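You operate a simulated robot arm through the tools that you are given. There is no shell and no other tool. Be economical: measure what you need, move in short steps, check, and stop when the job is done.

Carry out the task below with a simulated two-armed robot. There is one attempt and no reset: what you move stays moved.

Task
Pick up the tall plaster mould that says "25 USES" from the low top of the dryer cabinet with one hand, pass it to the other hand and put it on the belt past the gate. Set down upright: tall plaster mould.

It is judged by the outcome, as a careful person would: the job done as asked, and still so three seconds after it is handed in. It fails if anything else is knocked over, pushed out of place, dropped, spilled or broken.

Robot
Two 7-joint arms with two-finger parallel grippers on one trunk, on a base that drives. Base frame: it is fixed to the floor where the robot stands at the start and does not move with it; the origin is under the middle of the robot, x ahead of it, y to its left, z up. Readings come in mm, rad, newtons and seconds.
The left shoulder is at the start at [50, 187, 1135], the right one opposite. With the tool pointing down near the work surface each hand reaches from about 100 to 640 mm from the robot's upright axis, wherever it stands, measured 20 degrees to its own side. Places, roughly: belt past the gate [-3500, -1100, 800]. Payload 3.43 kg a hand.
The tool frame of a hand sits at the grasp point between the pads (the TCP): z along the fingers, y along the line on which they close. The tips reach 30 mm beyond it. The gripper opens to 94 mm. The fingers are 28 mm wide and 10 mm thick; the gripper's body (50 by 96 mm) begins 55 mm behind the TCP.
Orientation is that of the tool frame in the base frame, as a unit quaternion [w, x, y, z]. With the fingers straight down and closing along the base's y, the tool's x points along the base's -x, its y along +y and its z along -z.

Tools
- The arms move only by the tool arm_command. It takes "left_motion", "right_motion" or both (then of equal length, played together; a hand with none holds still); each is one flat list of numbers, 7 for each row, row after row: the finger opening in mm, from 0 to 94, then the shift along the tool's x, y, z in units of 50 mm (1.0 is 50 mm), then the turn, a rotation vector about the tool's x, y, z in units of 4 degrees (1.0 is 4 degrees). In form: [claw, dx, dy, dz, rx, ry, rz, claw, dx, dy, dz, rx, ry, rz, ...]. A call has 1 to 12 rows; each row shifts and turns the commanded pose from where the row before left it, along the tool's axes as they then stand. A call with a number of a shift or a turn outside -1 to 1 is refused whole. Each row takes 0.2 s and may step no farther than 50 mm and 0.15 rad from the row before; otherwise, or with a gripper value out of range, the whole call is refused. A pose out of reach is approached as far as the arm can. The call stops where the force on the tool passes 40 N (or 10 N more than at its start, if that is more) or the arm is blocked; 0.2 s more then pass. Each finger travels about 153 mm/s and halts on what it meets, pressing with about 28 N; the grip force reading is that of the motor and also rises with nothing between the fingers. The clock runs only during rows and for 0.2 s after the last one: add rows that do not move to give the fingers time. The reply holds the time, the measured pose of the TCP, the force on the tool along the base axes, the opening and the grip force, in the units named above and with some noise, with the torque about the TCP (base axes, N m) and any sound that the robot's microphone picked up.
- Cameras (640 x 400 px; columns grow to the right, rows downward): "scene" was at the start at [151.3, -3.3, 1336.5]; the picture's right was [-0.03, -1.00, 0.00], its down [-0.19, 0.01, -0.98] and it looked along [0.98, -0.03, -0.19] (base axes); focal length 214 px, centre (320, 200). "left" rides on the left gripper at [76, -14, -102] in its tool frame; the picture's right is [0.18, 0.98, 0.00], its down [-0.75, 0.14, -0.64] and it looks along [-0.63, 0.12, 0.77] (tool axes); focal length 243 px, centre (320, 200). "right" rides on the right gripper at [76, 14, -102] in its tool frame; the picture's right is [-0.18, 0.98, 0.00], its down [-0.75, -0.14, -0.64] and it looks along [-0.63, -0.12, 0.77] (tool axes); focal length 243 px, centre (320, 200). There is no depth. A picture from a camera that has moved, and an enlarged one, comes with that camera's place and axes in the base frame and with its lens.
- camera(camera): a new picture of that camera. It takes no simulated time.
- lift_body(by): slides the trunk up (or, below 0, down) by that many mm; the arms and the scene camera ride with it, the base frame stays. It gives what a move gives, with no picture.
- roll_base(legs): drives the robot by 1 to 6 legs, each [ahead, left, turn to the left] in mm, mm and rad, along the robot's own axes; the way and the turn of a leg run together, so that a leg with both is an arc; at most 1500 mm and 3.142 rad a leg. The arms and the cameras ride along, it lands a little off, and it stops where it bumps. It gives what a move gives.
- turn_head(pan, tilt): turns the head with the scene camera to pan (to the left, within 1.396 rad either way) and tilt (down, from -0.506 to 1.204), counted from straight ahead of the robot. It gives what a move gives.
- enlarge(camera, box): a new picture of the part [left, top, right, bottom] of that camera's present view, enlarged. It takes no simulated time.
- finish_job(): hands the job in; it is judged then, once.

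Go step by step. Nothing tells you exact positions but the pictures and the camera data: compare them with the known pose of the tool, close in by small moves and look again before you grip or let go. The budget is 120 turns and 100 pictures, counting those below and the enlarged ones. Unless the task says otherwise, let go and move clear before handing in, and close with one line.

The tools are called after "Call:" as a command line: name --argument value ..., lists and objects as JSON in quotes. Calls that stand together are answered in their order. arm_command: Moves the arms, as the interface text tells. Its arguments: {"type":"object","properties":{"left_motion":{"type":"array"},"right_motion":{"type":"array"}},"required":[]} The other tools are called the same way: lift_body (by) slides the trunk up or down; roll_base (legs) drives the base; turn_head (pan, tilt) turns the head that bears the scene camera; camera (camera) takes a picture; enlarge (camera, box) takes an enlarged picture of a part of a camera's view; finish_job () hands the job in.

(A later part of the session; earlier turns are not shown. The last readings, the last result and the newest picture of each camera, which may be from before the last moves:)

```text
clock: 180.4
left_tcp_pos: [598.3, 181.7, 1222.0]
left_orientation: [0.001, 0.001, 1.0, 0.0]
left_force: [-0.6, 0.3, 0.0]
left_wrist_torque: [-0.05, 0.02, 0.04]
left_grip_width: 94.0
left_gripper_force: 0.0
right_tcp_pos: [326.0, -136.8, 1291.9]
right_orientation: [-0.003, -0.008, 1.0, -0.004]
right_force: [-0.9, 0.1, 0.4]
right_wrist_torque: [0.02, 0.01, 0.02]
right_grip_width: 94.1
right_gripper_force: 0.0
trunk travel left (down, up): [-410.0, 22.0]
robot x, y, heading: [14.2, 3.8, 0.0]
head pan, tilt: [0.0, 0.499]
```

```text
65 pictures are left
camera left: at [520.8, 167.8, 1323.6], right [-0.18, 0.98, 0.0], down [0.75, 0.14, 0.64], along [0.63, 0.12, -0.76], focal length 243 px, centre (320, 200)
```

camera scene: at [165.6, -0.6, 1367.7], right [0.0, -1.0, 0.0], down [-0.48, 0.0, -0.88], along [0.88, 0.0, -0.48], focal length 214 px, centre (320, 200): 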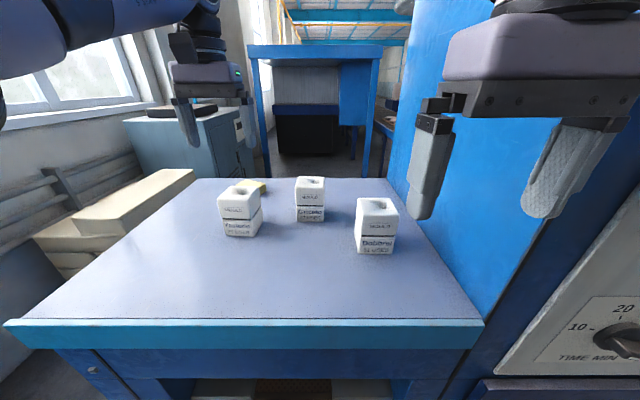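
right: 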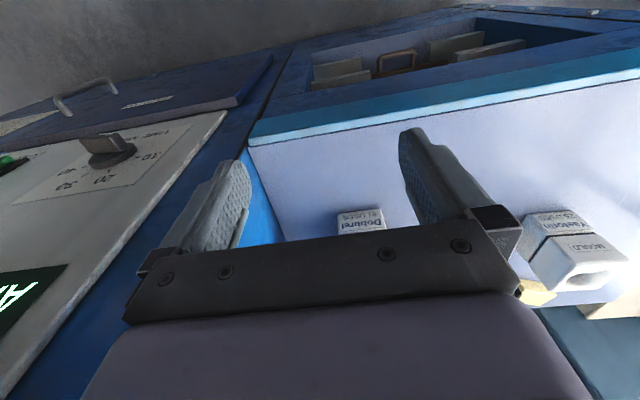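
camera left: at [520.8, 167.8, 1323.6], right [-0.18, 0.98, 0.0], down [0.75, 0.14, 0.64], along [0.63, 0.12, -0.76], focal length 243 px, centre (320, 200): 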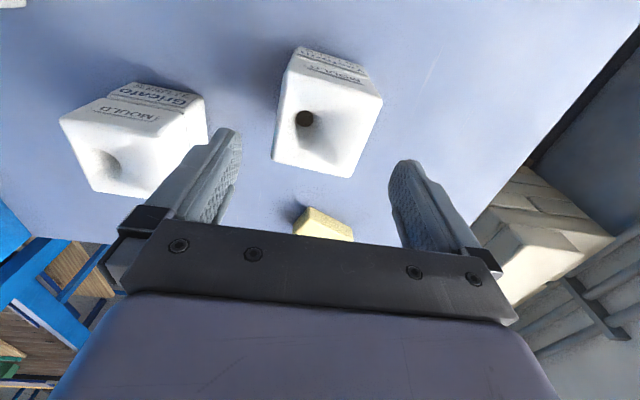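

The estimates agree, with the centre at (599, 184.5) and yaw about −4°. I'll align and descend, with tips to about z 1110.

Call:
arm_command --left_motion '[94, 0, 0.05, 0, 0, 0, 1, 94, 0, 0, 0.6, 0, 0, 0, 94, 0, 0, 0.6, 0, 0, 0, 94, 0, 0, 0.4, 0, 0, 0, 94, 0, 0, 0, 0, 0, 0]'

Call:
camera --camera "left"

Call:
enlarge --camera "scene" --box '[140, 100, 380, 260]'

```text
clock: 181.6
left_tcp_pos: [600.2, 183.5, 1140.3]
left_orientation: [0.001, 0.036, 0.999, 0.0]
left_force: [-0.3, 0.3, -0.7]
left_wrist_torque: [-0.03, 0.01, 0.03]
left_grip_width: 94.1
left_gripper_force: 0.0
right_tcp_pos: [326.5, -136.4, 1293.3]
right_orientation: [-0.003, -0.008, 1.0, -0.005]
right_force: [-0.2, 0.5, -0.2]
right_wrist_torque: [0.0, 0.03, 0.0]
right_grip_width: 94.2
right_gripper_force: 0.1
trunk travel left (down, up): [-410.0, 22.0]
robot x, y, heading: [15.2, 3.4, -0.002]
head pan, tilt: [0.0, 0.499]
```

```text
64 pictures are left
camera left: at [522.0, 174.2, 1243.1], right [-0.11, 0.99, 0.0], down [0.76, 0.09, 0.65], along [0.64, 0.07, -0.76], focal length 243 px, centre (320, 200)
```

left: 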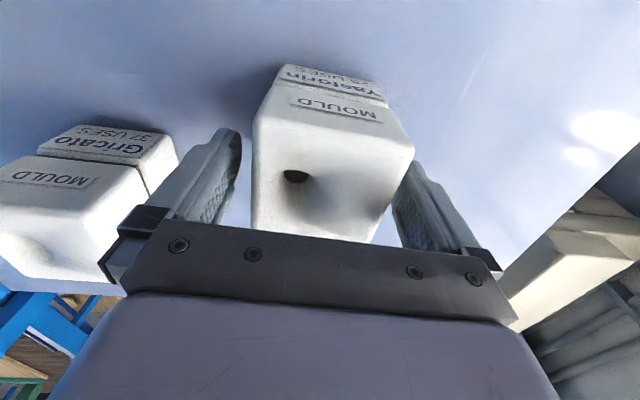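

```text
2.50 times, centred on (260, 180) of scene
camera zoom: at [165.0, -0.2, 1367.8], right [0.0, -1.0, 0.0], down [-0.48, 0.0, -0.88], along [0.88, 0.0, -0.48], focal length 536 px, centre (470, 250)
```

zoom: 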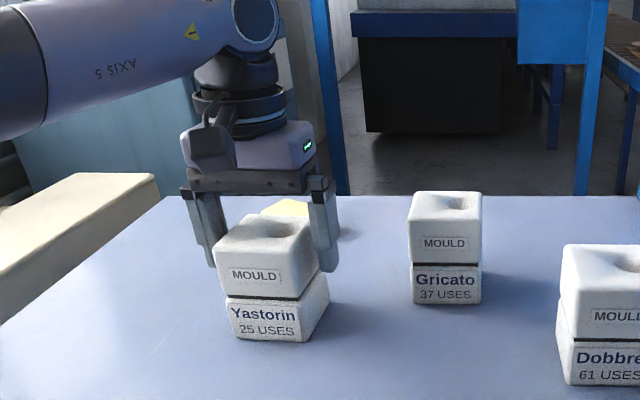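

The fingers straddle the upper half as planned, so I'll close the grip.

Call:
arm_command --left_motion '[75, 0, 0, 0, 0, 0, 0, 60, 0, 0, 0, 0, 0, 0, 40, 0, 0, 0, 0, 0, 0, 40, 0, 0, 0, 0, 0, 0, 40, 0, 0, 0, 0, 0, 0]'

Call:
camera --camera "left"

```text
clock: 182.8
left_tcp_pos: [599.1, 184.1, 1140.6]
left_orientation: [0.002, 0.036, 0.999, 0.0]
left_force: [-0.3, 1.9, 0.3]
left_wrist_torque: [0.11, -0.04, 0.04]
left_grip_width: 76.3
left_gripper_force: 27.7
right_tcp_pos: [326.1, -136.6, 1292.3]
right_orientation: [-0.004, -0.007, 1.0, -0.004]
right_force: [0.0, -0.7, -0.3]
right_wrist_torque: [0.01, 0.0, -0.01]
right_grip_width: 94.1
right_gripper_force: 0.0
trunk travel left (down, up): [-410.0, 22.0]
robot x, y, heading: [16.3, 0.9, -0.001]
head pan, tilt: [0.0, 0.499]
```

```text
62 pictures are left
camera left: at [522.2, 174.7, 1243.2], right [-0.11, 0.99, 0.0], down [0.76, 0.09, 0.64], along [0.64, 0.07, -0.76], focal length 243 px, centre (320, 200)
```

left: 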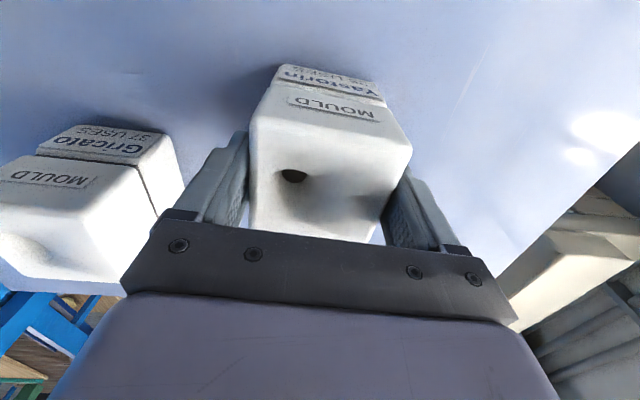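

The grip is firm at 76 mm. I'll lift slowly.

Call:
arm_command --left_motion '[40, 0, 0, -0.3, 0, 0, 0, 40, 0, 0, -0.5, 0, 0, 0, 40, 0, 0, -0.6, 0, 0, 0, 40, 0, 0, -0.6, 0, 0, 0, 40, 0, 0, 0, 0, 0, 0]'

Call:
camera --camera "scene"

```text
clock: 184.0
left_tcp_pos: [598.8, 184.4, 1239.9]
left_orientation: [0.002, 0.037, 0.999, 0.0]
left_force: [-0.3, -0.1, -0.2]
left_wrist_torque: [-0.03, 0.0, 0.01]
left_grip_width: 40.1
left_gripper_force: 0.0
right_tcp_pos: [327.0, -136.5, 1292.9]
right_orientation: [-0.003, -0.008, 1.0, -0.004]
right_force: [-0.7, 0.0, -0.1]
right_wrist_torque: [0.02, 0.07, 0.04]
right_grip_width: 94.1
right_gripper_force: 0.1
trunk travel left (down, up): [-410.0, 22.0]
robot x, y, heading: [14.3, 2.3, 0.003]
head pan, tilt: [0.0, 0.499]
```

```text
61 pictures are left
camera scene: at [165.3, 0.7, 1367.7], right [0.0, -1.0, 0.0], down [-0.48, 0.0, -0.88], along [0.88, 0.0, -0.48], focal length 214 px, centre (320, 200)
```

scene: 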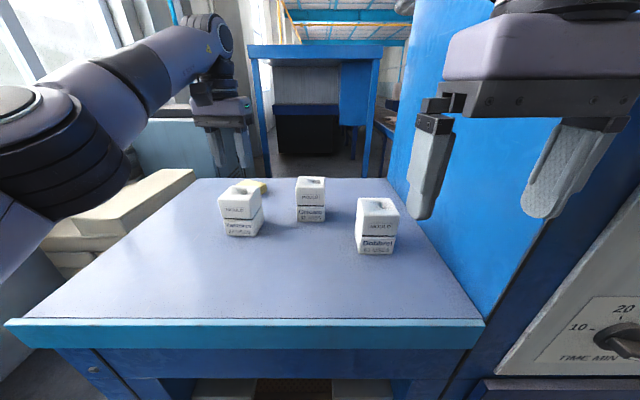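

The fingers slid off, and the mould appears to still be standing in place. I'll look closely at its shape.

Call:
enlarge --camera "scene" --box '[200, 165, 280, 250]'

Call:
enlarge --camera "left" --box '[220, 40, 420, 190]'

```text
4.71 times, centred on (240, 208) of scene
camera zoom: at [165.3, 0.7, 1367.7], right [0.0, -1.0, 0.0], down [-0.48, 0.0, -0.88], along [0.88, 0.0, -0.48], focal length 1009 px, centre (696, 165)
```

zoom: 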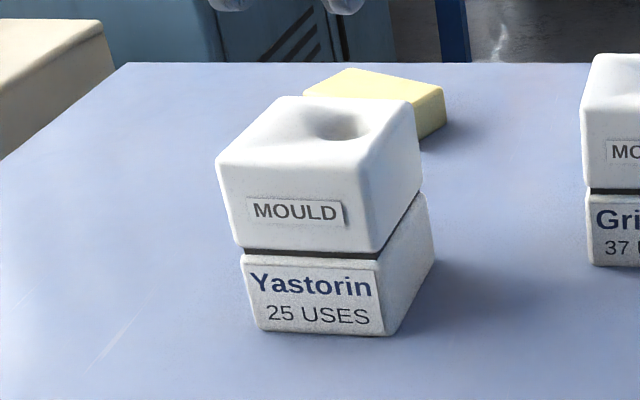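

```text
2.67 times, centred on (320, 115) of left
camera zoom: at [522.0, 175.2, 1341.8], right [-0.11, 0.99, 0.0], down [0.76, 0.09, 0.64], along [0.64, 0.07, -0.76], focal length 647 px, centre (320, 427)
```

zoom: 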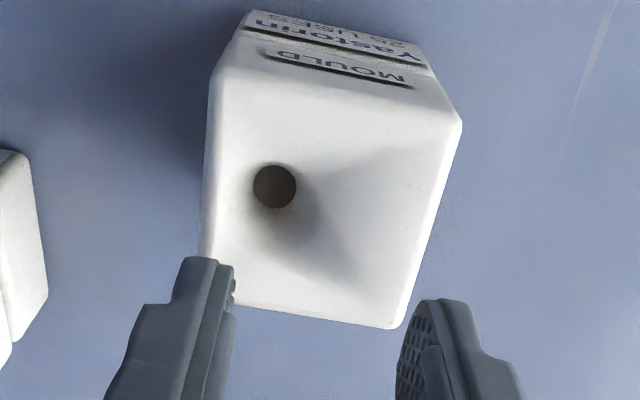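

The mould hasn't moved, with its centre still about (600, 183). I'll reopen, go down deeper and inspect contact closely when closed.

Call:
arm_command --left_motion '[94, 0, 0, 0, 0, 0, 0, 94, 0, 0, 0, 0, 0, 0, 94, 0, 0, 0.8, 0, 0, 0, 94, 0, 0, 0.8, 0, 0, 0, 94, 0, 0, 0.7, 0, 0, 0, 94, 0, 0, 0, 0, 0, 0]'

Call:
arm_command --left_motion '[80, 0, 0, 0, 0, 0, 0, 60, 0, 0, 0, 0, 0, 0, 30, 0, 0, 0, 0, 0, 0, 30, 0, 0, 0, 0, 0, 0]'

Call:
enlarge --camera "scene" --box '[190, 110, 290, 250]'

Call:
enlarge --camera "left" --box '[200, 50, 460, 250]'

```text
clock: 185.4
left_tcp_pos: [600.7, 183.9, 1124.8]
left_orientation: [0.001, 0.036, 0.999, 0.0]
left_force: [0.2, 0.5, 0.7]
left_wrist_torque: [0.01, -0.01, -0.01]
left_grip_width: 93.8
left_gripper_force: 0.1
right_tcp_pos: [325.3, -137.0, 1293.5]
right_orientation: [-0.002, -0.007, 1.0, -0.004]
right_force: [-0.3, 0.4, 1.3]
right_wrist_torque: [-0.03, -0.03, -0.01]
right_grip_width: 93.8
right_gripper_force: 0.1
trunk travel left (down, up): [-410.0, 22.0]
robot x, y, heading: [13.7, 5.0, 0.001]
head pan, tilt: [0.0, 0.499]
```

```text
clock: 186.4
left_tcp_pos: [599.3, 183.6, 1124.5]
left_orientation: [0.002, 0.035, 0.999, 0.001]
left_force: [-0.3, -0.8, 0.2]
left_wrist_torque: [0.1, -0.14, 0.04]
left_grip_width: 76.5
left_gripper_force: 28.2
right_tcp_pos: [326.0, -138.0, 1291.5]
right_orientation: [-0.004, -0.007, 1.0, -0.005]
right_force: [0.3, -0.1, 0.4]
right_wrist_torque: [0.03, 0.0, -0.01]
right_grip_width: 94.1
right_gripper_force: 0.1
trunk travel left (down, up): [-410.0, 22.0]
robot x, y, heading: [17.0, 2.1, 0.004]
head pan, tilt: [0.0, 0.499]
```

```text
2.86 times, centred on (240, 180) of scene
camera zoom: at [165.3, -0.1, 1367.7], right [0.0, -1.0, 0.0], down [-0.48, 0.0, -0.88], along [0.88, 0.0, -0.48], focal length 613 px, centre (549, 257)
```

zoom: 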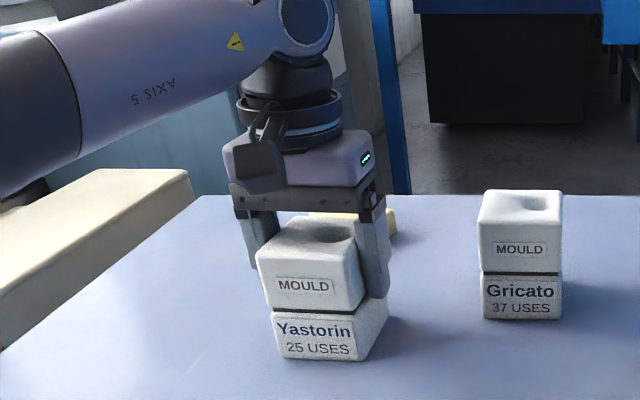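

```text
2.00 times, centred on (330, 150) of left
camera zoom: at [522.4, 174.7, 1227.4], right [-0.11, 0.99, 0.0], down [0.76, 0.09, 0.64], along [0.64, 0.07, -0.76], focal length 485 px, centre (300, 300)
```

zoom: 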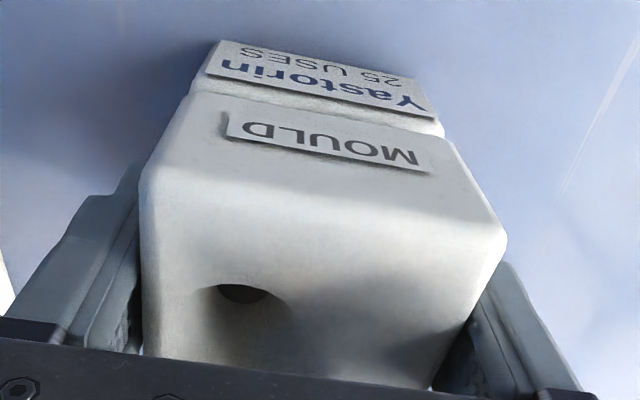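

The fingers contact on both sides at 76.5 mm. I'll lift in tiny steps and watch the width for slipping.

Call:
arm_command --left_motion '[10, 0, 0, 0, 0, 0, 0, 10, 0, 0, -0.08, 0, 0, 0, 10, 0, 0, 0, 0, 0, 0]'

Call:
arm_command --left_motion '[10, 0, 0, -0.08, 0, 0, 0, 10, 0, 0, 0, 0, 0, 0]'

Call:
enlarge --camera "scene" --box '[190, 110, 290, 250]'

```text
clock: 187.2
left_tcp_pos: [599.4, 185.3, 1128.5]
left_orientation: [0.001, 0.036, 0.999, 0.0]
left_force: [-1.1, 0.3, -5.3]
left_wrist_torque: [-0.01, 0.0, -0.06]
left_grip_width: 76.2
left_gripper_force: 27.8
right_tcp_pos: [326.1, -136.5, 1291.4]
right_orientation: [-0.004, -0.006, 1.0, -0.004]
right_force: [0.7, -0.7, 0.2]
right_wrist_torque: [0.0, -0.03, 0.04]
right_grip_width: 94.0
right_gripper_force: 0.1
trunk travel left (down, up): [-410.0, 22.0]
robot x, y, heading: [15.9, 1.7, 0.0]
head pan, tilt: [0.0, 0.499]
```

```text
clock: 187.8
left_tcp_pos: [601.1, 184.1, 1133.2]
left_orientation: [0.002, 0.037, 0.999, 0.0]
left_force: [-1.0, 0.2, -4.6]
left_wrist_torque: [0.04, 0.0, 0.0]
left_grip_width: 76.3
left_gripper_force: 28.0
right_tcp_pos: [326.8, -137.2, 1292.4]
right_orientation: [-0.004, -0.007, 1.0, -0.005]
right_force: [0.0, -1.4, -0.7]
right_wrist_torque: [-0.03, 0.0, -0.04]
right_grip_width: 94.1
right_gripper_force: 0.2
trunk travel left (down, up): [-410.0, 22.0]
robot x, y, heading: [14.7, -1.1, 0.006]
head pan, tilt: [0.0, 0.499]
```

```text
2.86 times, centred on (240, 180) of scene
camera zoom: at [165.7, 0.1, 1367.6], right [0.0, -1.0, 0.0], down [-0.48, 0.0, -0.88], along [0.88, 0.0, -0.48], focal length 613 px, centre (549, 257)
```

zoom: 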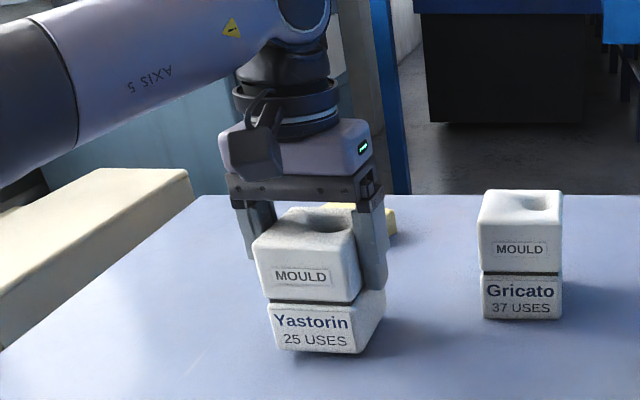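

It is now lifted and held (about 5 N, width steady). I'll continue slowly.

Call:
arm_command --left_motion '[0, 0, 0, -0.1, 0, 0, 0, 0, 0, 0, -0.15, 0, 0, 0, 0, 0, 0, -0.15, 0, 0, 0, 0, 0, 0, -0.15, 0, 0, 0, 0, 0, 0, -0.1, 0, 0, 0]'

Call:
enlarge --camera "scene" --box '[190, 110, 290, 250]'

Call:
camera --camera "left"

```text
clock: 189.0
left_tcp_pos: [598.5, 184.1, 1164.7]
left_orientation: [0.001, 0.035, 0.999, 0.0]
left_force: [-0.2, 0.0, -5.1]
left_wrist_torque: [-0.01, -0.01, 0.02]
left_grip_width: 76.2
left_gripper_force: 28.3
right_tcp_pos: [326.4, -136.2, 1292.3]
right_orientation: [-0.003, -0.007, 1.0, -0.004]
right_force: [0.0, -0.5, -0.9]
right_wrist_torque: [0.01, 0.01, 0.02]
right_grip_width: 93.9
right_gripper_force: 0.1
trunk travel left (down, up): [-410.0, 22.0]
robot x, y, heading: [14.8, 2.2, -0.0]
head pan, tilt: [0.0, 0.499]
```

```text
2.86 times, centred on (240, 180) of scene
camera zoom: at [165.7, 0.0, 1367.6], right [0.0, -1.0, 0.0], down [-0.48, 0.0, -0.88], along [0.88, 0.0, -0.48], focal length 613 px, centre (549, 257)
```

zoom: 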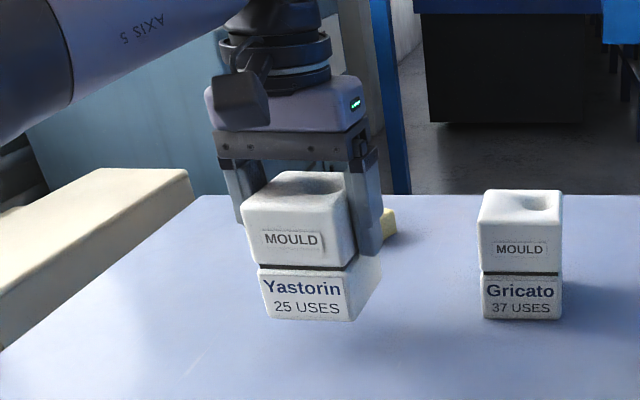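

```text
54 pictures are left
camera left: at [520.7, 175.5, 1267.8], right [-0.11, 0.99, 0.0], down [0.76, 0.09, 0.64], along [0.64, 0.07, -0.76], focal length 243 px, centre (320, 200)
```

left: 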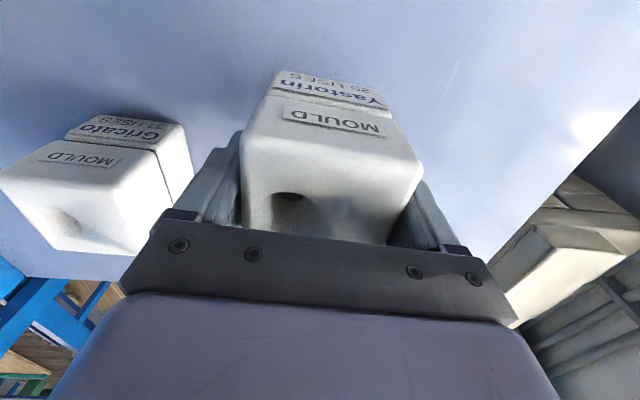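

The mould is held well, with its top about 27 mm above the TCP. I'll raise it further, pull it in and then back off from the cabinet.

Call:
arm_command --left_motion '[0, 0, 0, -0.2, 0, 0, 0, 0, 0.1, 0, -0.3, 0, 0, 0, 0, 0.2, 0, -0.3, 0, 0, 0, 0, 0.3, 0, -0.3, 0, 0, 0, 0, 0.4, 0, -0.3, 0, 0, 0, 0, 0.4, 0, -0.3, 0, 0, 0, 0, 0.3, 0, -0.2, 0, 0, 0, 0, 0.2, 0, 0, 0, 0, 0]'

Call:
roll_base --legs '[[-200, 0, 0], [-200, 0, 0]]'

Call:
camera --camera "scene"

```text
clock: 190.8
left_tcp_pos: [502.8, 191.2, 1258.1]
left_orientation: [0.002, 0.036, 0.999, 0.001]
left_force: [-0.3, 0.2, -5.4]
left_wrist_torque: [0.0, 0.02, -0.02]
left_grip_width: 76.2
left_gripper_force: 28.3
right_tcp_pos: [326.4, -136.0, 1294.2]
right_orientation: [-0.003, -0.008, 1.0, -0.004]
right_force: [0.1, 0.5, 0.5]
right_wrist_torque: [0.02, 0.0, -0.02]
right_grip_width: 93.9
right_gripper_force: 0.0
trunk travel left (down, up): [-410.0, 22.0]
robot x, y, heading: [13.6, 0.2, 0.007]
head pan, tilt: [0.0, 0.499]
```

```text
clock: 193.6
left_tcp_pos: [103.5, 192.4, 1258.8]
left_orientation: [0.002, 0.034, 0.999, 0.0]
left_force: [-1.3, -0.5, -4.8]
left_wrist_torque: [0.0, 0.02, -0.02]
left_grip_width: 76.3
left_gripper_force: 27.4
right_tcp_pos: [-73.2, -136.5, 1293.4]
right_orientation: [-0.003, -0.008, 1.0, -0.004]
right_force: [-0.3, 0.2, -0.1]
right_wrist_torque: [-0.02, -0.02, 0.05]
right_grip_width: 94.0
right_gripper_force: 0.0
trunk travel left (down, up): [-410.0, 22.0]
robot x, y, heading: [-380.7, 2.6, 0.004]
head pan, tilt: [0.0, 0.499]
```

```text
53 pictures are left
camera scene: at [-233.5, -0.2, 1367.8], right [0.0, -1.0, 0.0], down [-0.48, 0.0, -0.88], along [0.88, 0.0, -0.48], focal length 214 px, centre (320, 200)
```

scene: 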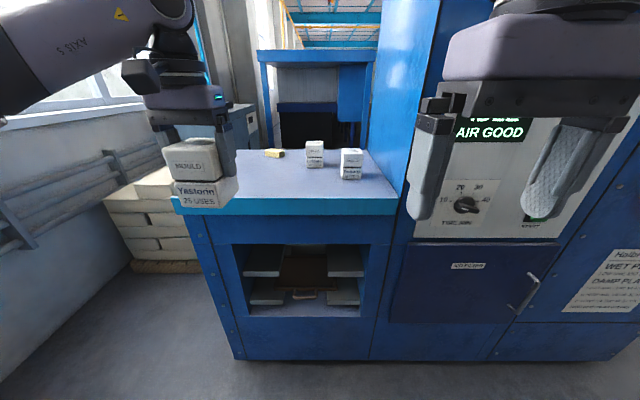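

The mould is secure. For the handover the right hand will approach from the right (pointing +y, pitched ~15° down, camera on top) and grip the free front and back faces. First I'll yaw the right hand.

Call:
arm_command --right_motion '[94, 0, 0, 0, 0, 0, 1, 94, 0, 0, 0, 0, 0, 1, 94, 0, 0, 0, 0, 0, 1, 94, 0, 0, 0, 0, 0, 1, 94, 0, 0, 0, 0, 0, 1, 94, 0, 0, 0, 0, 0, 1, 94, 0, 0, 0, 0, 0, 1, 94, 0, 0, 0, 0, 0, 1, 94, 0, 0, 0, 0, 0, 1, 94, 0, 0, 0, 0, 0, 1, 94, 0, 0, 0, 0, 0, 1, 94, 0, 0, 0, 0, 0, 1]'

Call:
arm_command --right_motion '[94, 0, 0, 0, 0, 0, 1, 94, 0, 0, 0, 0, 0, 1, 94, 0, 0, 0, 0, 0, 1, 94, 0, 0, 0, 0, 0, 1, 94, 0, 0, 0, 0, 0, 1, 94, 0, 0, 0, 0, 0, 1, 94, 0, 0, 0, 0, 0, 1, 94, 0, 0, 0, 0, 0, 1, 94, 0, 0, 0, 0, 0, 1, 94, 0, 0, 0, 0, 0, 1, 94, 0, 0, 0, 0, 0, 1, 94, 0, 0, 0, 0, 0, 0.75]'

Call:
arm_command --right_motion '[94, 0, 0, 0, 0, 1, 0, 94, 0, 0, 0, 0, 1, 0, 94, 0, 0, 0, 0, 1, 0, 94, 0, 0, 0, 0, 1, 0, 94, 0, 0, 0, 0, 1, 0, 94, 0, 0, 0, 0, 1, 0, 94, 0, 0, 0, 0, 1, 0, 94, 0, 0, 0, 0, 1, 0, 94, 0, 0, 0, 0, 1, 0, 94, 0, 0, 0, 0, 1, 0]'

Call:
camera --camera "scene"

```text
clock: 196.2
left_tcp_pos: [104.8, 192.6, 1259.3]
left_orientation: [0.002, 0.035, 0.999, 0.0]
left_force: [0.2, 0.9, -5.9]
left_wrist_torque: [-0.01, 0.0, 0.0]
left_grip_width: 76.2
left_gripper_force: 27.8
right_tcp_pos: [-73.0, -138.0, 1292.2]
right_orientation: [-0.001, 0.399, 0.917, -0.006]
right_force: [0.1, -1.0, -0.5]
right_wrist_torque: [-0.02, -0.04, 0.02]
right_grip_width: 93.9
right_gripper_force: 0.0
trunk travel left (down, up): [-410.0, 22.0]
robot x, y, heading: [-383.5, 2.1, 0.001]
head pan, tilt: [0.0, 0.499]
```

```text
clock: 198.8
left_tcp_pos: [104.6, 193.1, 1258.8]
left_orientation: [0.003, 0.034, 0.999, 0.0]
left_force: [-0.2, -0.3, -5.3]
left_wrist_torque: [-0.02, -0.02, 0.04]
left_grip_width: 76.0
left_gripper_force: 27.5
right_tcp_pos: [-72.6, -136.1, 1293.9]
right_orientation: [0.0, 0.731, 0.682, -0.006]
right_force: [0.1, 0.1, 0.2]
right_wrist_torque: [-0.01, -0.03, 0.04]
right_grip_width: 94.0
right_gripper_force: 0.2
trunk travel left (down, up): [-410.0, 22.0]
robot x, y, heading: [-385.2, 2.0, 0.004]
head pan, tilt: [0.0, 0.499]
```

```text
clock: 201.0
left_tcp_pos: [105.3, 192.8, 1258.5]
left_orientation: [0.002, 0.034, 0.999, 0.001]
left_force: [-0.5, 0.1, -6.5]
left_wrist_torque: [0.01, -0.02, 0.0]
left_grip_width: 76.6
left_gripper_force: 28.0
right_tcp_pos: [-72.5, -136.3, 1291.3]
right_orientation: [-0.233, 0.69, 0.64, 0.246]
right_force: [0.6, -0.5, -0.8]
right_wrist_torque: [0.03, 0.0, 0.01]
right_grip_width: 93.9
right_gripper_force: 0.0
trunk travel left (down, up): [-410.0, 22.0]
robot x, y, heading: [-382.3, 0.8, 0.005]
head pan, tilt: [0.0, 0.499]
```

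```text
52 pictures are left
camera scene: at [-232.7, -0.5, 1367.7], right [0.0, -1.0, 0.0], down [-0.48, 0.0, -0.88], along [0.88, 0.0, -0.48], focal length 214 px, centre (320, 200)
```

scene: 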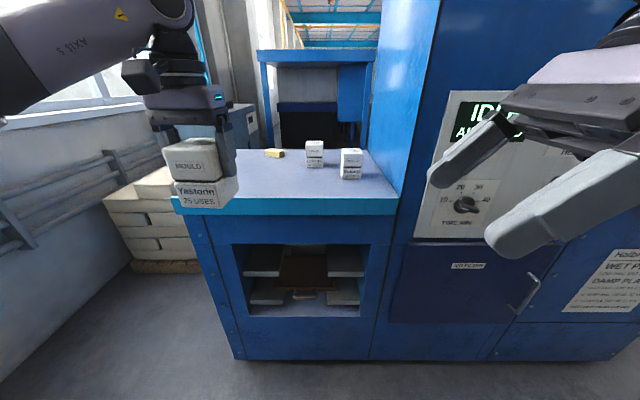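

The right hand reorients fine. I'll finish the pitch.

Call:
arm_command --right_motion '[94, 0, 0, 0, 0, 1, 0, 94, 0, 0, 0, 0, 1, 0, 94, 0, 0, 0, 0, 1, 0, 94, 0, 0, 0, 0, 1, 0, 94, 0, 0, 0, 0, 1, 0, 94, 0, 0, 0, 0, 1, 0, 94, 0, 0, 0, 0, 1, 0, 94, 0, 0, 0, 0, 1, 0, 94, 0, 0, 0, 0, 0.8, 0, 94, 0, 0, 0, 0, 0, 0]'

Call:
camera --camera "scene"

Call:
camera --camera "right"

```text
clock: 203.2
left_tcp_pos: [103.1, 193.1, 1258.0]
left_orientation: [0.002, 0.035, 0.999, 0.0]
left_force: [0.9, 0.0, -5.1]
left_wrist_torque: [0.01, 0.01, 0.01]
left_grip_width: 76.4
left_gripper_force: 27.9
right_tcp_pos: [-71.6, -137.0, 1292.3]
right_orientation: [-0.415, 0.583, 0.54, 0.442]
right_force: [-0.4, -0.4, 0.2]
right_wrist_torque: [0.02, 0.02, 0.02]
right_grip_width: 93.5
right_gripper_force: 0.1
trunk travel left (down, up): [-410.0, 22.0]
robot x, y, heading: [-383.5, -1.7, 0.008]
head pan, tilt: [0.0, 0.499]
```

```text
51 pictures are left
camera scene: at [-232.7, -0.2, 1367.7], right [0.0, -1.0, 0.0], down [-0.48, 0.0, -0.88], along [0.88, 0.0, -0.48], focal length 214 px, centre (320, 200)
```

scene: 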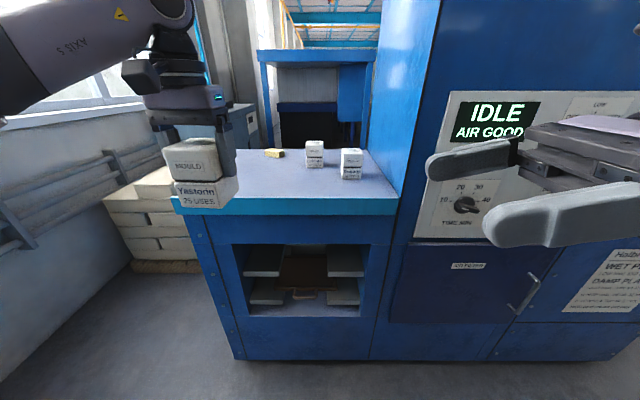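

```text
50 pictures are left
camera right: at [-62.0, -215.7, 1394.0], right [0.98, -0.12, -0.18], down [-0.2, -0.81, -0.56], along [-0.08, 0.58, -0.81], focal length 243 px, centre (320, 200)
```

right: 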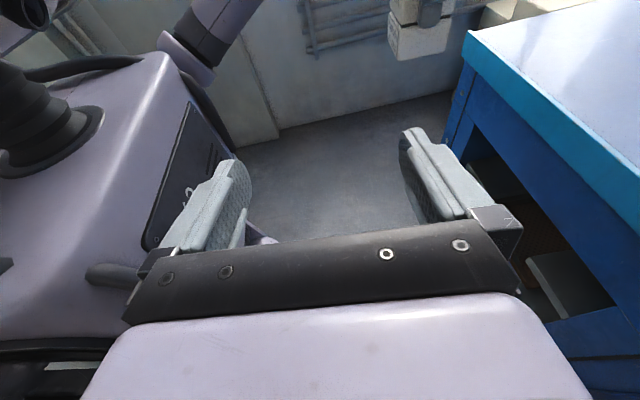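

The right hand is oriented, pointing +y and pitched 15°. I'll bring the mould towards the middle and the right hand to a pre-approach point.

Call:
arm_command --left_motion '[0, 0, -0.2, 0, 0, 0, 0, 0, 0, -0.3, 0, 0, 0, 0, 0, 0, -0.4, 0, 0, 0, 0, 0, 0, -0.4, 0, 0, 0, 0, 0, 0, -0.3, 0, 0, 0, 0, 0, 0, -0.2, 0, 0, 0, 0]'

Call:
arm_command --right_motion '[94, -0.072, 0.51, 0.48, 0, 0, 0, 94, -0.072, 0.51, 0.48, 0, 0, 0, 94, -0.072, 0.51, 0.48, 0, 0, 0, 94, -0.072, 0.51, 0.48, 0, 0, 0, 94, -0.072, 0.51, 0.48, 0, 0, 0, 94, -0.07, 0.51, 0.48, 0, 0, 0, 94, 0, 0, 0, 0, 0, 0]'

Call:
camera --camera "scene"

Call:
camera --camera "right"

```text
clock: 204.6
left_tcp_pos: [96.5, 102.6, 1259.5]
left_orientation: [0.002, 0.036, 0.999, 0.0]
left_force: [-0.1, 0.3, -4.6]
left_wrist_torque: [0.01, 0.0, 0.0]
left_grip_width: 76.2
left_gripper_force: 28.0
right_tcp_pos: [-72.2, -137.7, 1292.1]
right_orientation: [-0.415, 0.583, 0.54, 0.443]
right_force: [-0.6, -0.2, -0.6]
right_wrist_torque: [-0.01, 0.0, 0.03]
right_grip_width: 93.8
right_gripper_force: 0.1
trunk travel left (down, up): [-410.0, 22.0]
robot x, y, heading: [-385.8, 1.8, 0.002]
head pan, tilt: [0.0, 0.499]
```

```text
clock: 206.2
left_tcp_pos: [97.6, 101.8, 1260.3]
left_orientation: [0.002, 0.035, 0.999, 0.001]
left_force: [-0.1, 0.5, -5.9]
left_wrist_torque: [0.01, -0.02, 0.0]
left_grip_width: 76.2
left_gripper_force: 28.1
right_tcp_pos: [90.0, -16.7, 1233.1]
right_orientation: [-0.415, 0.583, 0.54, 0.443]
right_force: [1.0, -0.6, -1.5]
right_wrist_torque: [-0.02, -0.02, -0.03]
right_grip_width: 93.9
right_gripper_force: 0.1
trunk travel left (down, up): [-410.0, 22.0]
robot x, y, heading: [-383.9, -1.0, 0.001]
head pan, tilt: [0.0, 0.499]
```

```text
49 pictures are left
camera scene: at [-233.0, -0.6, 1367.7], right [0.0, -1.0, 0.0], down [-0.48, 0.0, -0.88], along [0.88, 0.0, -0.48], focal length 214 px, centre (320, 200)
```

scene: 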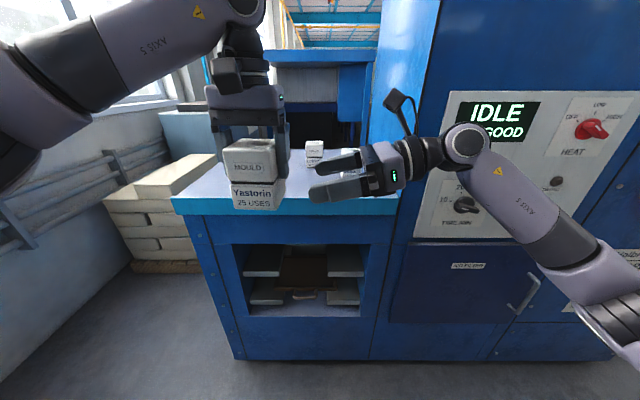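

```text
48 pictures are left
camera right: at [99.2, -94.9, 1333.9], right [0.98, -0.12, -0.18], down [-0.2, -0.81, -0.56], along [-0.08, 0.58, -0.81], focal length 243 px, centre (320, 200)
```

right: 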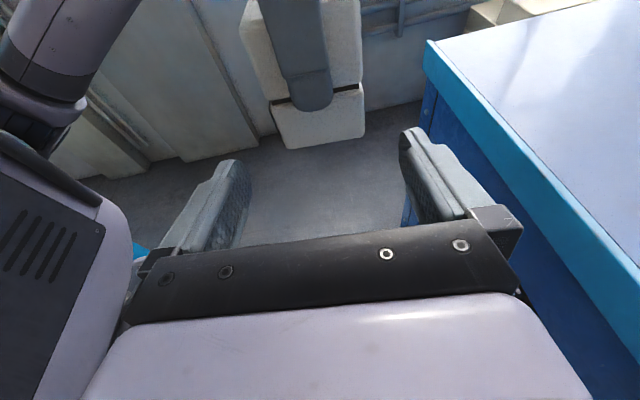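

The geometry agrees: mould base z≈1190, centred at x≈97. I'll advance part of the way and check.

Call:
arm_command --right_motion '[94, 0.106, -0.004, 0.386, 0, 0, 0, 94, 0.106, -0.004, 0.386, 0, 0, 0, 94, 0.106, -0.004, 0.386, 0, 0, 0, 94, 0, 0, 0, 0, 0, 0]'

Call:
camera --camera "right"

Call:
enlarge --camera "scene" --box '[180, 60, 420, 230]'

```text
clock: 207.2
left_tcp_pos: [98.7, 101.9, 1259.0]
left_orientation: [0.002, 0.035, 0.999, 0.001]
left_force: [-0.4, 0.1, -5.5]
left_wrist_torque: [-0.04, 0.02, -0.01]
left_grip_width: 76.2
left_gripper_force: 27.9
right_tcp_pos: [94.8, 46.0, 1232.8]
right_orientation: [-0.415, 0.583, 0.541, 0.442]
right_force: [0.3, 0.1, 0.5]
right_wrist_torque: [-0.02, 0.01, -0.02]
right_grip_width: 93.9
right_gripper_force: 0.1
trunk travel left (down, up): [-410.0, 22.0]
robot x, y, heading: [-383.5, 0.7, 0.001]
head pan, tilt: [0.0, 0.499]
```

```text
47 pictures are left
camera right: at [104.7, -33.7, 1333.5], right [0.98, -0.12, -0.18], down [-0.2, -0.81, -0.56], along [-0.08, 0.58, -0.81], focal length 243 px, centre (320, 200)
```

right: 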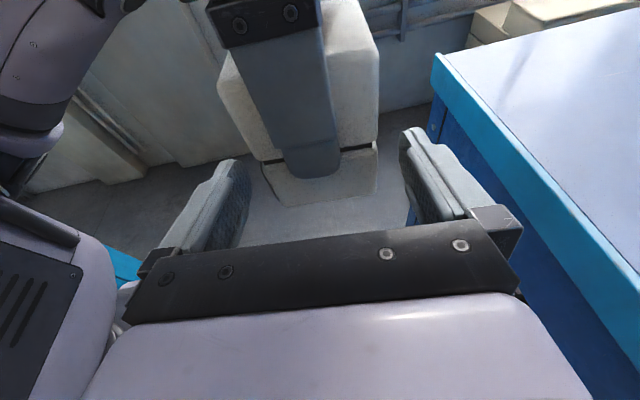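

```text
2.35 times, centred on (300, 145) of scene
camera zoom: at [-232.8, -0.6, 1367.7], right [0.0, -1.0, 0.0], down [-0.48, 0.0, -0.88], along [0.88, 0.0, -0.48], focal length 505 px, centre (367, 329)
```

zoom: 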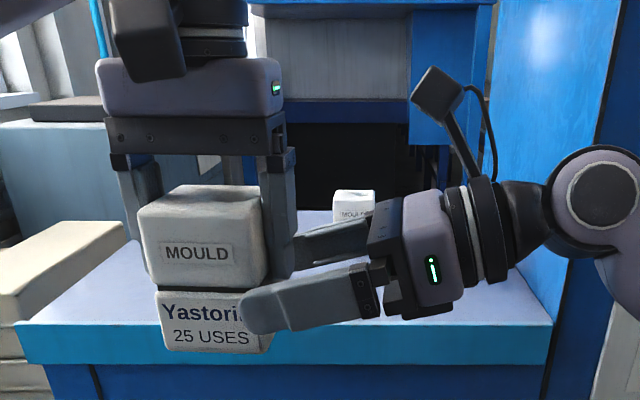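

There is clearance everywhere. I'll advance the rest of the way and look again before gripping.

Call:
arm_command --right_motion '[94, 0.106, -0.004, 0.386, 0, 0, 0, 94, 0.09, -0.004, 0.33, 0, 0, 0, 94, 0, 0, 0, 0, 0, 0]'

Call:
camera --camera "right"

Call:
enlarge --camera "scene" --box '[180, 60, 420, 230]'

```text
clock: 208.0
left_tcp_pos: [96.8, 102.9, 1259.2]
left_orientation: [0.002, 0.035, 0.999, 0.0]
left_force: [-0.5, 0.3, -4.9]
left_wrist_torque: [0.01, -0.02, 0.02]
left_grip_width: 76.7
left_gripper_force: 27.6
right_tcp_pos: [98.4, 81.8, 1233.7]
right_orientation: [-0.416, 0.583, 0.541, 0.442]
right_force: [-0.1, -0.1, -0.7]
right_wrist_torque: [0.0, 0.01, -0.04]
right_grip_width: 94.0
right_gripper_force: 0.1
trunk travel left (down, up): [-410.0, 22.0]
robot x, y, heading: [-384.5, -4.1, -0.003]
head pan, tilt: [0.0, 0.499]
```

```text
45 pictures are left
camera right: at [107.9, 3.5, 1334.8], right [0.98, -0.12, -0.18], down [-0.2, -0.81, -0.56], along [-0.08, 0.58, -0.81], focal length 243 px, centre (320, 200)
```

right: 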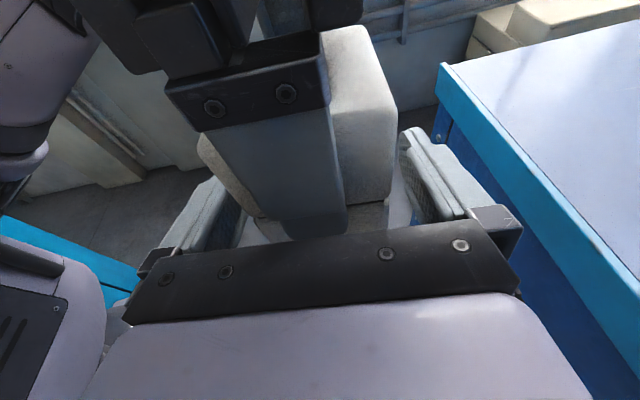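

```text
2.35 times, centred on (300, 145) of scene
camera zoom: at [-232.7, -0.5, 1367.7], right [0.0, -1.0, 0.0], down [-0.48, 0.0, -0.88], along [0.88, 0.0, -0.48], focal length 505 px, centre (367, 329)
```

zoom: 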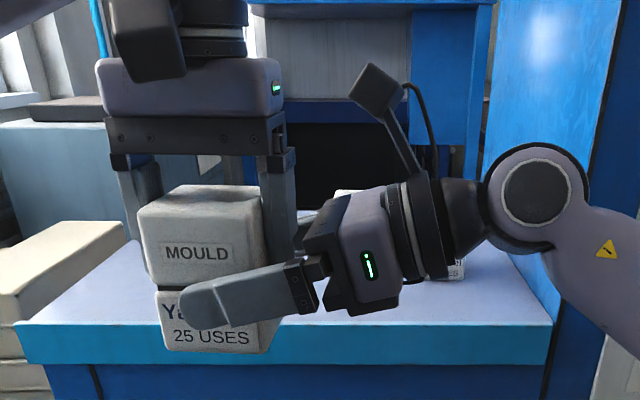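

The fingers straddle the front and back faces at lower mid height. I'll close the right gripper.

Call:
arm_command --right_motion '[80, 0, 0, 0, 0, 0, 0, 60, 0, 0, 0, 0, 0, 0, 30, 0, 0, 0, 0, 0, 0, 0, 0, 0, 0, 0, 0, 0, 0, 0, 0, 0, 0, 0, 0]'

Call:
enlarge --camera "scene" --box '[180, 60, 420, 230]'

```text
clock: 209.2
left_tcp_pos: [98.9, 102.7, 1259.7]
left_orientation: [0.002, 0.034, 0.999, 0.001]
left_force: [9.7, -0.3, -5.1]
left_wrist_torque: [0.04, -0.04, 0.38]
left_grip_width: 76.1
left_gripper_force: 28.6
right_tcp_pos: [97.1, 82.5, 1234.6]
right_orientation: [-0.415, 0.583, 0.541, 0.442]
right_force: [-9.7, 0.2, -0.6]
right_wrist_torque: [-0.03, -0.2, -0.13]
right_grip_width: 76.4
right_gripper_force: 27.9
trunk travel left (down, up): [-410.0, 22.0]
robot x, y, heading: [-382.1, 1.2, 0.001]
head pan, tilt: [0.0, 0.499]
```

```text
2.35 times, centred on (300, 145) of scene
camera zoom: at [-232.8, -0.3, 1367.7], right [0.0, -1.0, 0.0], down [-0.48, 0.0, -0.88], along [0.88, 0.0, -0.48], focal length 505 px, centre (367, 329)
```

zoom: 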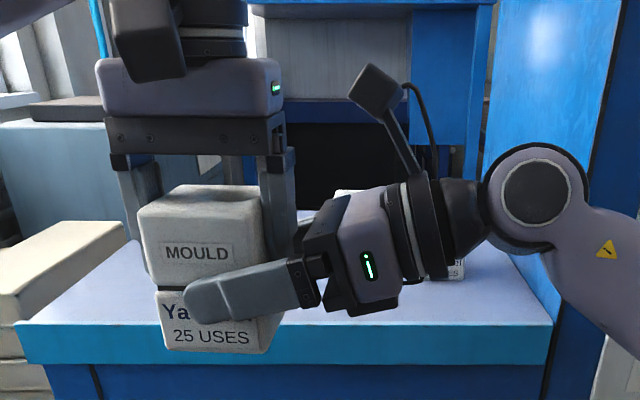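

Both hands hold it at 76 mm each. I'll ease the small side load and then open the left slightly.

Call:
arm_command --right_motion '[0, 0, -0.03, 0, 0, 0, 0, 0, 0, 0, 0, 0, 0, 0]'

Call:
arm_command --left_motion '[78, 0, 0, 0, 0, 0, 0, 82, 0, 0, 0, 0, 0, 0, 86, 0, 0, 0, 0, 0, 0, 86, 0, 0, 0, 0, 0, 0]'

Call:
enlarge --camera "scene" --box '[180, 60, 420, 230]'

```text
clock: 209.8
left_tcp_pos: [97.4, 102.6, 1260.3]
left_orientation: [0.001, 0.035, 0.999, 0.0]
left_force: [0.0, 1.1, -5.6]
left_wrist_torque: [0.08, -0.44, -0.18]
left_grip_width: 76.2
left_gripper_force: 28.4
right_tcp_pos: [95.7, 81.4, 1233.9]
right_orientation: [-0.414, 0.585, 0.539, 0.443]
right_force: [-1.5, -0.6, 0.2]
right_wrist_torque: [-0.11, 0.41, 0.25]
right_grip_width: 76.6
right_gripper_force: 27.9
trunk travel left (down, up): [-410.0, 22.0]
robot x, y, heading: [-383.5, 3.0, -0.002]
head pan, tilt: [0.0, 0.499]
```

```text
clock: 210.8
left_tcp_pos: [98.2, 103.0, 1259.1]
left_orientation: [0.003, 0.036, 0.999, 0.0]
left_force: [0.0, -0.6, 0.3]
left_wrist_torque: [0.02, 0.01, -0.03]
left_grip_width: 86.1
left_gripper_force: 0.1
right_tcp_pos: [96.5, 81.9, 1233.5]
right_orientation: [-0.416, 0.583, 0.54, 0.442]
right_force: [-0.9, 0.1, -0.3]
right_wrist_torque: [-0.11, 0.01, 0.01]
right_grip_width: 76.1
right_gripper_force: 28.1
trunk travel left (down, up): [-410.0, 22.0]
robot x, y, heading: [-380.9, -1.8, 0.004]
head pan, tilt: [0.0, 0.499]
```

```text
2.35 times, centred on (300, 145) of scene
camera zoom: at [-232.8, -0.3, 1367.7], right [0.0, -1.0, 0.0], down [-0.48, 0.0, -0.88], along [0.88, 0.0, -0.48], focal length 505 px, centre (367, 329)
```

zoom: 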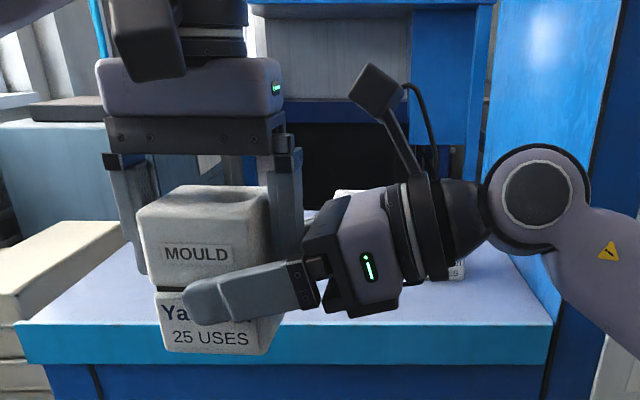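

The left is released (86 mm) and the mould stays put in the right hand. I'll raise the left hand straight up, carefully.

Call:
arm_command --left_motion '[88, 0, 0, -0.15, 0, 0, 0, 88, 0, 0, -0.3, 0, 0, 0, 88, 0, 0, -0.3, 0, 0, 0]'

Call:
enlarge --camera "scene" --box '[180, 60, 420, 230]'

```text
clock: 211.6
left_tcp_pos: [96.9, 100.2, 1296.4]
left_orientation: [0.002, 0.035, 0.999, 0.001]
left_force: [-0.3, 0.4, -0.6]
left_wrist_torque: [-0.02, -0.03, 0.0]
left_grip_width: 87.8
left_gripper_force: 0.0
right_tcp_pos: [97.1, 81.6, 1233.6]
right_orientation: [-0.416, 0.583, 0.541, 0.442]
right_force: [0.5, 0.0, -0.3]
right_wrist_torque: [-0.14, -0.02, -0.01]
right_grip_width: 76.3
right_gripper_force: 28.1
trunk travel left (down, up): [-410.0, 22.0]
robot x, y, heading: [-382.1, 2.5, 0.005]
head pan, tilt: [0.0, 0.499]
```

```text
2.35 times, centred on (300, 145) of scene
camera zoom: at [-233.0, -0.6, 1367.7], right [0.0, -1.0, 0.0], down [-0.48, 0.0, -0.88], along [0.88, 0.0, -0.48], focal length 505 px, centre (367, 329)
```

zoom: 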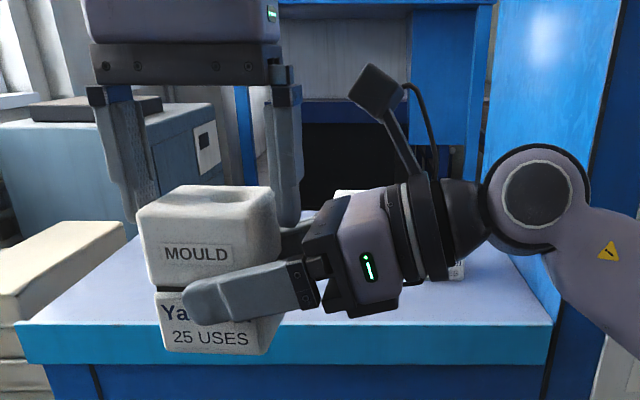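

Handover is complete; the mould stays steady in the right hand. I'll move the left clear and start driving back.

Call:
arm_command --left_motion '[88, 0, 0, -0.6, 0, 0, 0, 88, 0, 0, -0.6, 0, 0, 0, 88, 0.3, 0.7, -0.2, 0, 0, 0, 88, 0.4, 0.8, 0, 0, 0, 0, 88, 0.4, 0.6, 0, 0, 0, 0]'

Call:
roll_base --legs '[[-20, -1100, 0], [0, -1200, 0]]'

Call:
camera --camera "scene"

```text
clock: 212.8
left_tcp_pos: [48.7, 212.5, 1365.1]
left_orientation: [0.002, 0.036, 0.999, 0.0]
left_force: [0.2, 0.8, -0.2]
left_wrist_torque: [0.01, 0.0, 0.02]
left_grip_width: 88.0
left_gripper_force: 0.0
right_tcp_pos: [95.0, 83.7, 1233.4]
right_orientation: [-0.415, 0.583, 0.541, 0.441]
right_force: [-0.7, 0.6, -0.7]
right_wrist_torque: [-0.13, 0.0, -0.02]
right_grip_width: 76.1
right_gripper_force: 28.1
trunk travel left (down, up): [-410.0, 22.0]
robot x, y, heading: [-381.0, -1.5, 0.002]
head pan, tilt: [0.0, 0.499]
```

```text
clock: 233.0
left_tcp_pos: [19.9, -2087.2, 1366.6]
left_orientation: [0.002, 0.04, 0.999, 0.0]
left_force: [-1.0, 0.2, 0.3]
left_wrist_torque: [-0.01, 0.0, 0.02]
left_grip_width: 88.1
left_gripper_force: 0.1
right_tcp_pos: [63.3, -2216.3, 1233.0]
right_orientation: [-0.414, 0.585, 0.538, 0.444]
right_force: [-1.0, -0.7, 0.1]
right_wrist_torque: [-0.1, -0.02, -0.04]
right_grip_width: 76.3
right_gripper_force: 28.0
trunk travel left (down, up): [-410.0, 22.0]
robot x, y, heading: [-414.0, -2297.5, -0.005]
head pan, tilt: [0.0, 0.499]
```

```text
40 pictures are left
camera scene: at [-264.8, -2296.1, 1367.7], right [-0.01, -1.0, 0.0], down [-0.48, 0.0, -0.88], along [0.88, 0.0, -0.48], focal length 214 px, centre (320, 200)
```

scene: 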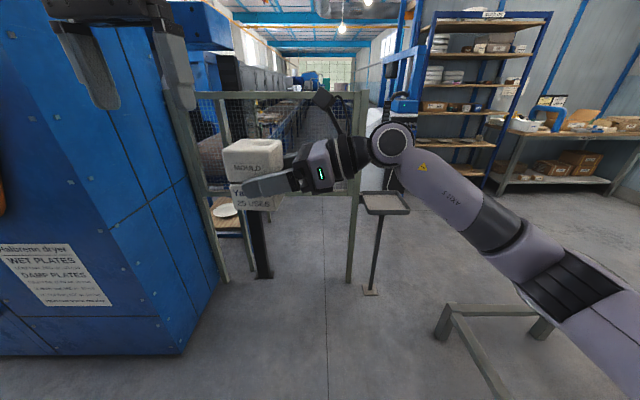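

Holding well. Next I'll go south, then reverse west along the corridor.

Call:
roll_base --legs '[[-20, -1180, 0.005], [-1500, 0, 0], [-1500, 0, 0], [-1080, 0, 0]]'

Call:
turn_head --pan 0.6 --tilt 0.5

Call:
camera --camera "scene"

```text
clock: 262.6
left_tcp_pos: [-4049.1, -3337.4, 1366.3]
left_orientation: [0.002, 0.016, 1.0, 0.0]
left_force: [0.3, 0.6, 0.2]
left_wrist_torque: [-0.01, -0.03, 0.01]
left_grip_width: 88.1
left_gripper_force: 0.1
right_tcp_pos: [-4000.0, -3463.8, 1233.1]
right_orientation: [-0.423, 0.573, 0.551, 0.434]
right_force: [-0.3, -0.1, 0.4]
right_wrist_torque: [-0.1, -0.02, 0.03]
right_grip_width: 76.1
right_gripper_force: 27.7
trunk travel left (down, up): [-410.0, 22.0]
robot x, y, heading: [-4475.5, -3562.5, 0.039]
head pan, tilt: [0.0, 0.499]
```

```text
clock: 263.6
left_tcp_pos: [-4049.3, -3337.6, 1366.5]
left_orientation: [0.001, 0.016, 1.0, 0.0]
left_force: [-0.6, 1.3, 0.1]
left_wrist_torque: [0.01, 0.01, -0.02]
left_grip_width: 87.9
left_gripper_force: 0.0
right_tcp_pos: [-4000.7, -3463.6, 1233.8]
right_orientation: [-0.423, 0.573, 0.552, 0.434]
right_force: [0.0, -1.3, -0.1]
right_wrist_torque: [-0.12, -0.01, -0.01]
right_grip_width: 76.4
right_gripper_force: 28.2
trunk travel left (down, up): [-410.0, 22.0]
robot x, y, heading: [-4472.6, -3557.2, 0.039]
head pan, tilt: [0.6, 0.499]
```

```text
39 pictures are left
camera scene: at [-4343.1, -3508.1, 1367.7], right [0.6, -0.8, 0.0], down [-0.38, -0.29, -0.88], along [0.7, 0.52, -0.48], focal length 214 px, centre (320, 200)
```

scene: 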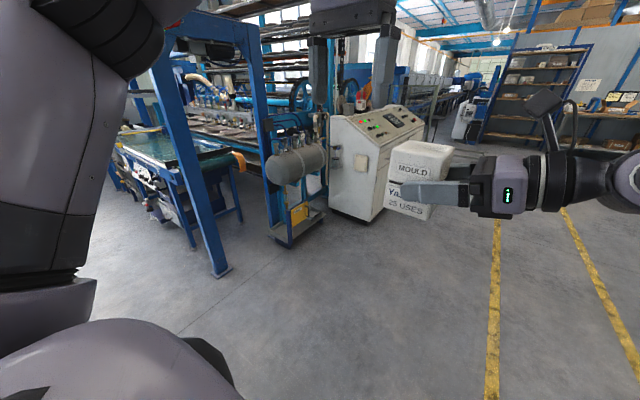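

The mould is still secure. I'll straighten, pass well west of the gate post, and strafe up to the belt.

Call:
roll_base --legs '[[0, 0, -0.039], [-130, 0, 0], [0, 1170, 0], [0, 1170, 0]]'

Call:
turn_head --pan 0 --tilt 0.5

Call:
camera --camera "scene"

```text
clock: 285.0
left_tcp_pos: [-4158.3, -1081.8, 1367.1]
left_orientation: [0.003, 0.048, 0.999, 0.0]
left_force: [-0.9, -0.9, -0.5]
left_wrist_torque: [-0.05, 0.02, 0.02]
left_grip_width: 87.9
left_gripper_force: 0.1
right_tcp_pos: [-4117.0, -1212.2, 1232.6]
right_orientation: [-0.409, 0.59, 0.533, 0.447]
right_force: [-0.2, -1.0, -0.3]
right_wrist_torque: [-0.11, -0.01, -0.02]
right_grip_width: 76.1
right_gripper_force: 27.9
trunk travel left (down, up): [-410.0, 22.0]
robot x, y, heading: [-4595.7, -1282.3, -0.022]
head pan, tilt: [0.6, 0.499]
```

```text
clock: 286.0
left_tcp_pos: [-4157.7, -1082.8, 1366.2]
left_orientation: [0.002, 0.048, 0.999, 0.0]
left_force: [0.5, -0.5, 0.0]
left_wrist_torque: [0.03, -0.01, -0.01]
left_grip_width: 88.0
left_gripper_force: 0.0
right_tcp_pos: [-4117.1, -1212.0, 1232.5]
right_orientation: [-0.41, 0.59, 0.533, 0.447]
right_force: [-0.2, -0.6, -0.2]
right_wrist_torque: [-0.12, 0.01, -0.01]
right_grip_width: 76.4
right_gripper_force: 28.3
trunk travel left (down, up): [-410.0, 22.0]
robot x, y, heading: [-4597.9, -1283.9, -0.024]
head pan, tilt: [0.0, 0.499]
```

```text
38 pictures are left
camera scene: at [-4446.5, -1286.6, 1367.7], right [-0.02, -1.0, 0.0], down [-0.48, 0.01, -0.88], along [0.88, -0.02, -0.48], focal length 214 px, centre (320, 200)
```

scene: 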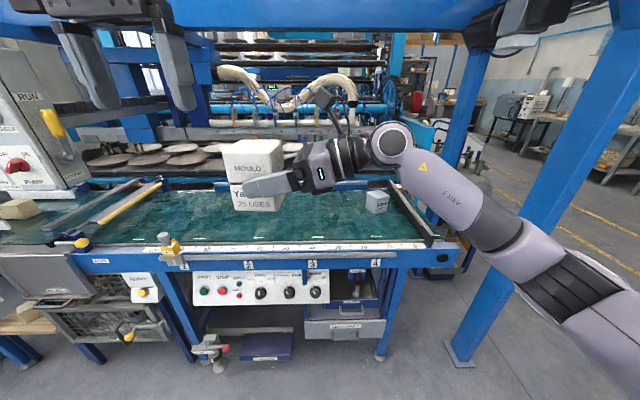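

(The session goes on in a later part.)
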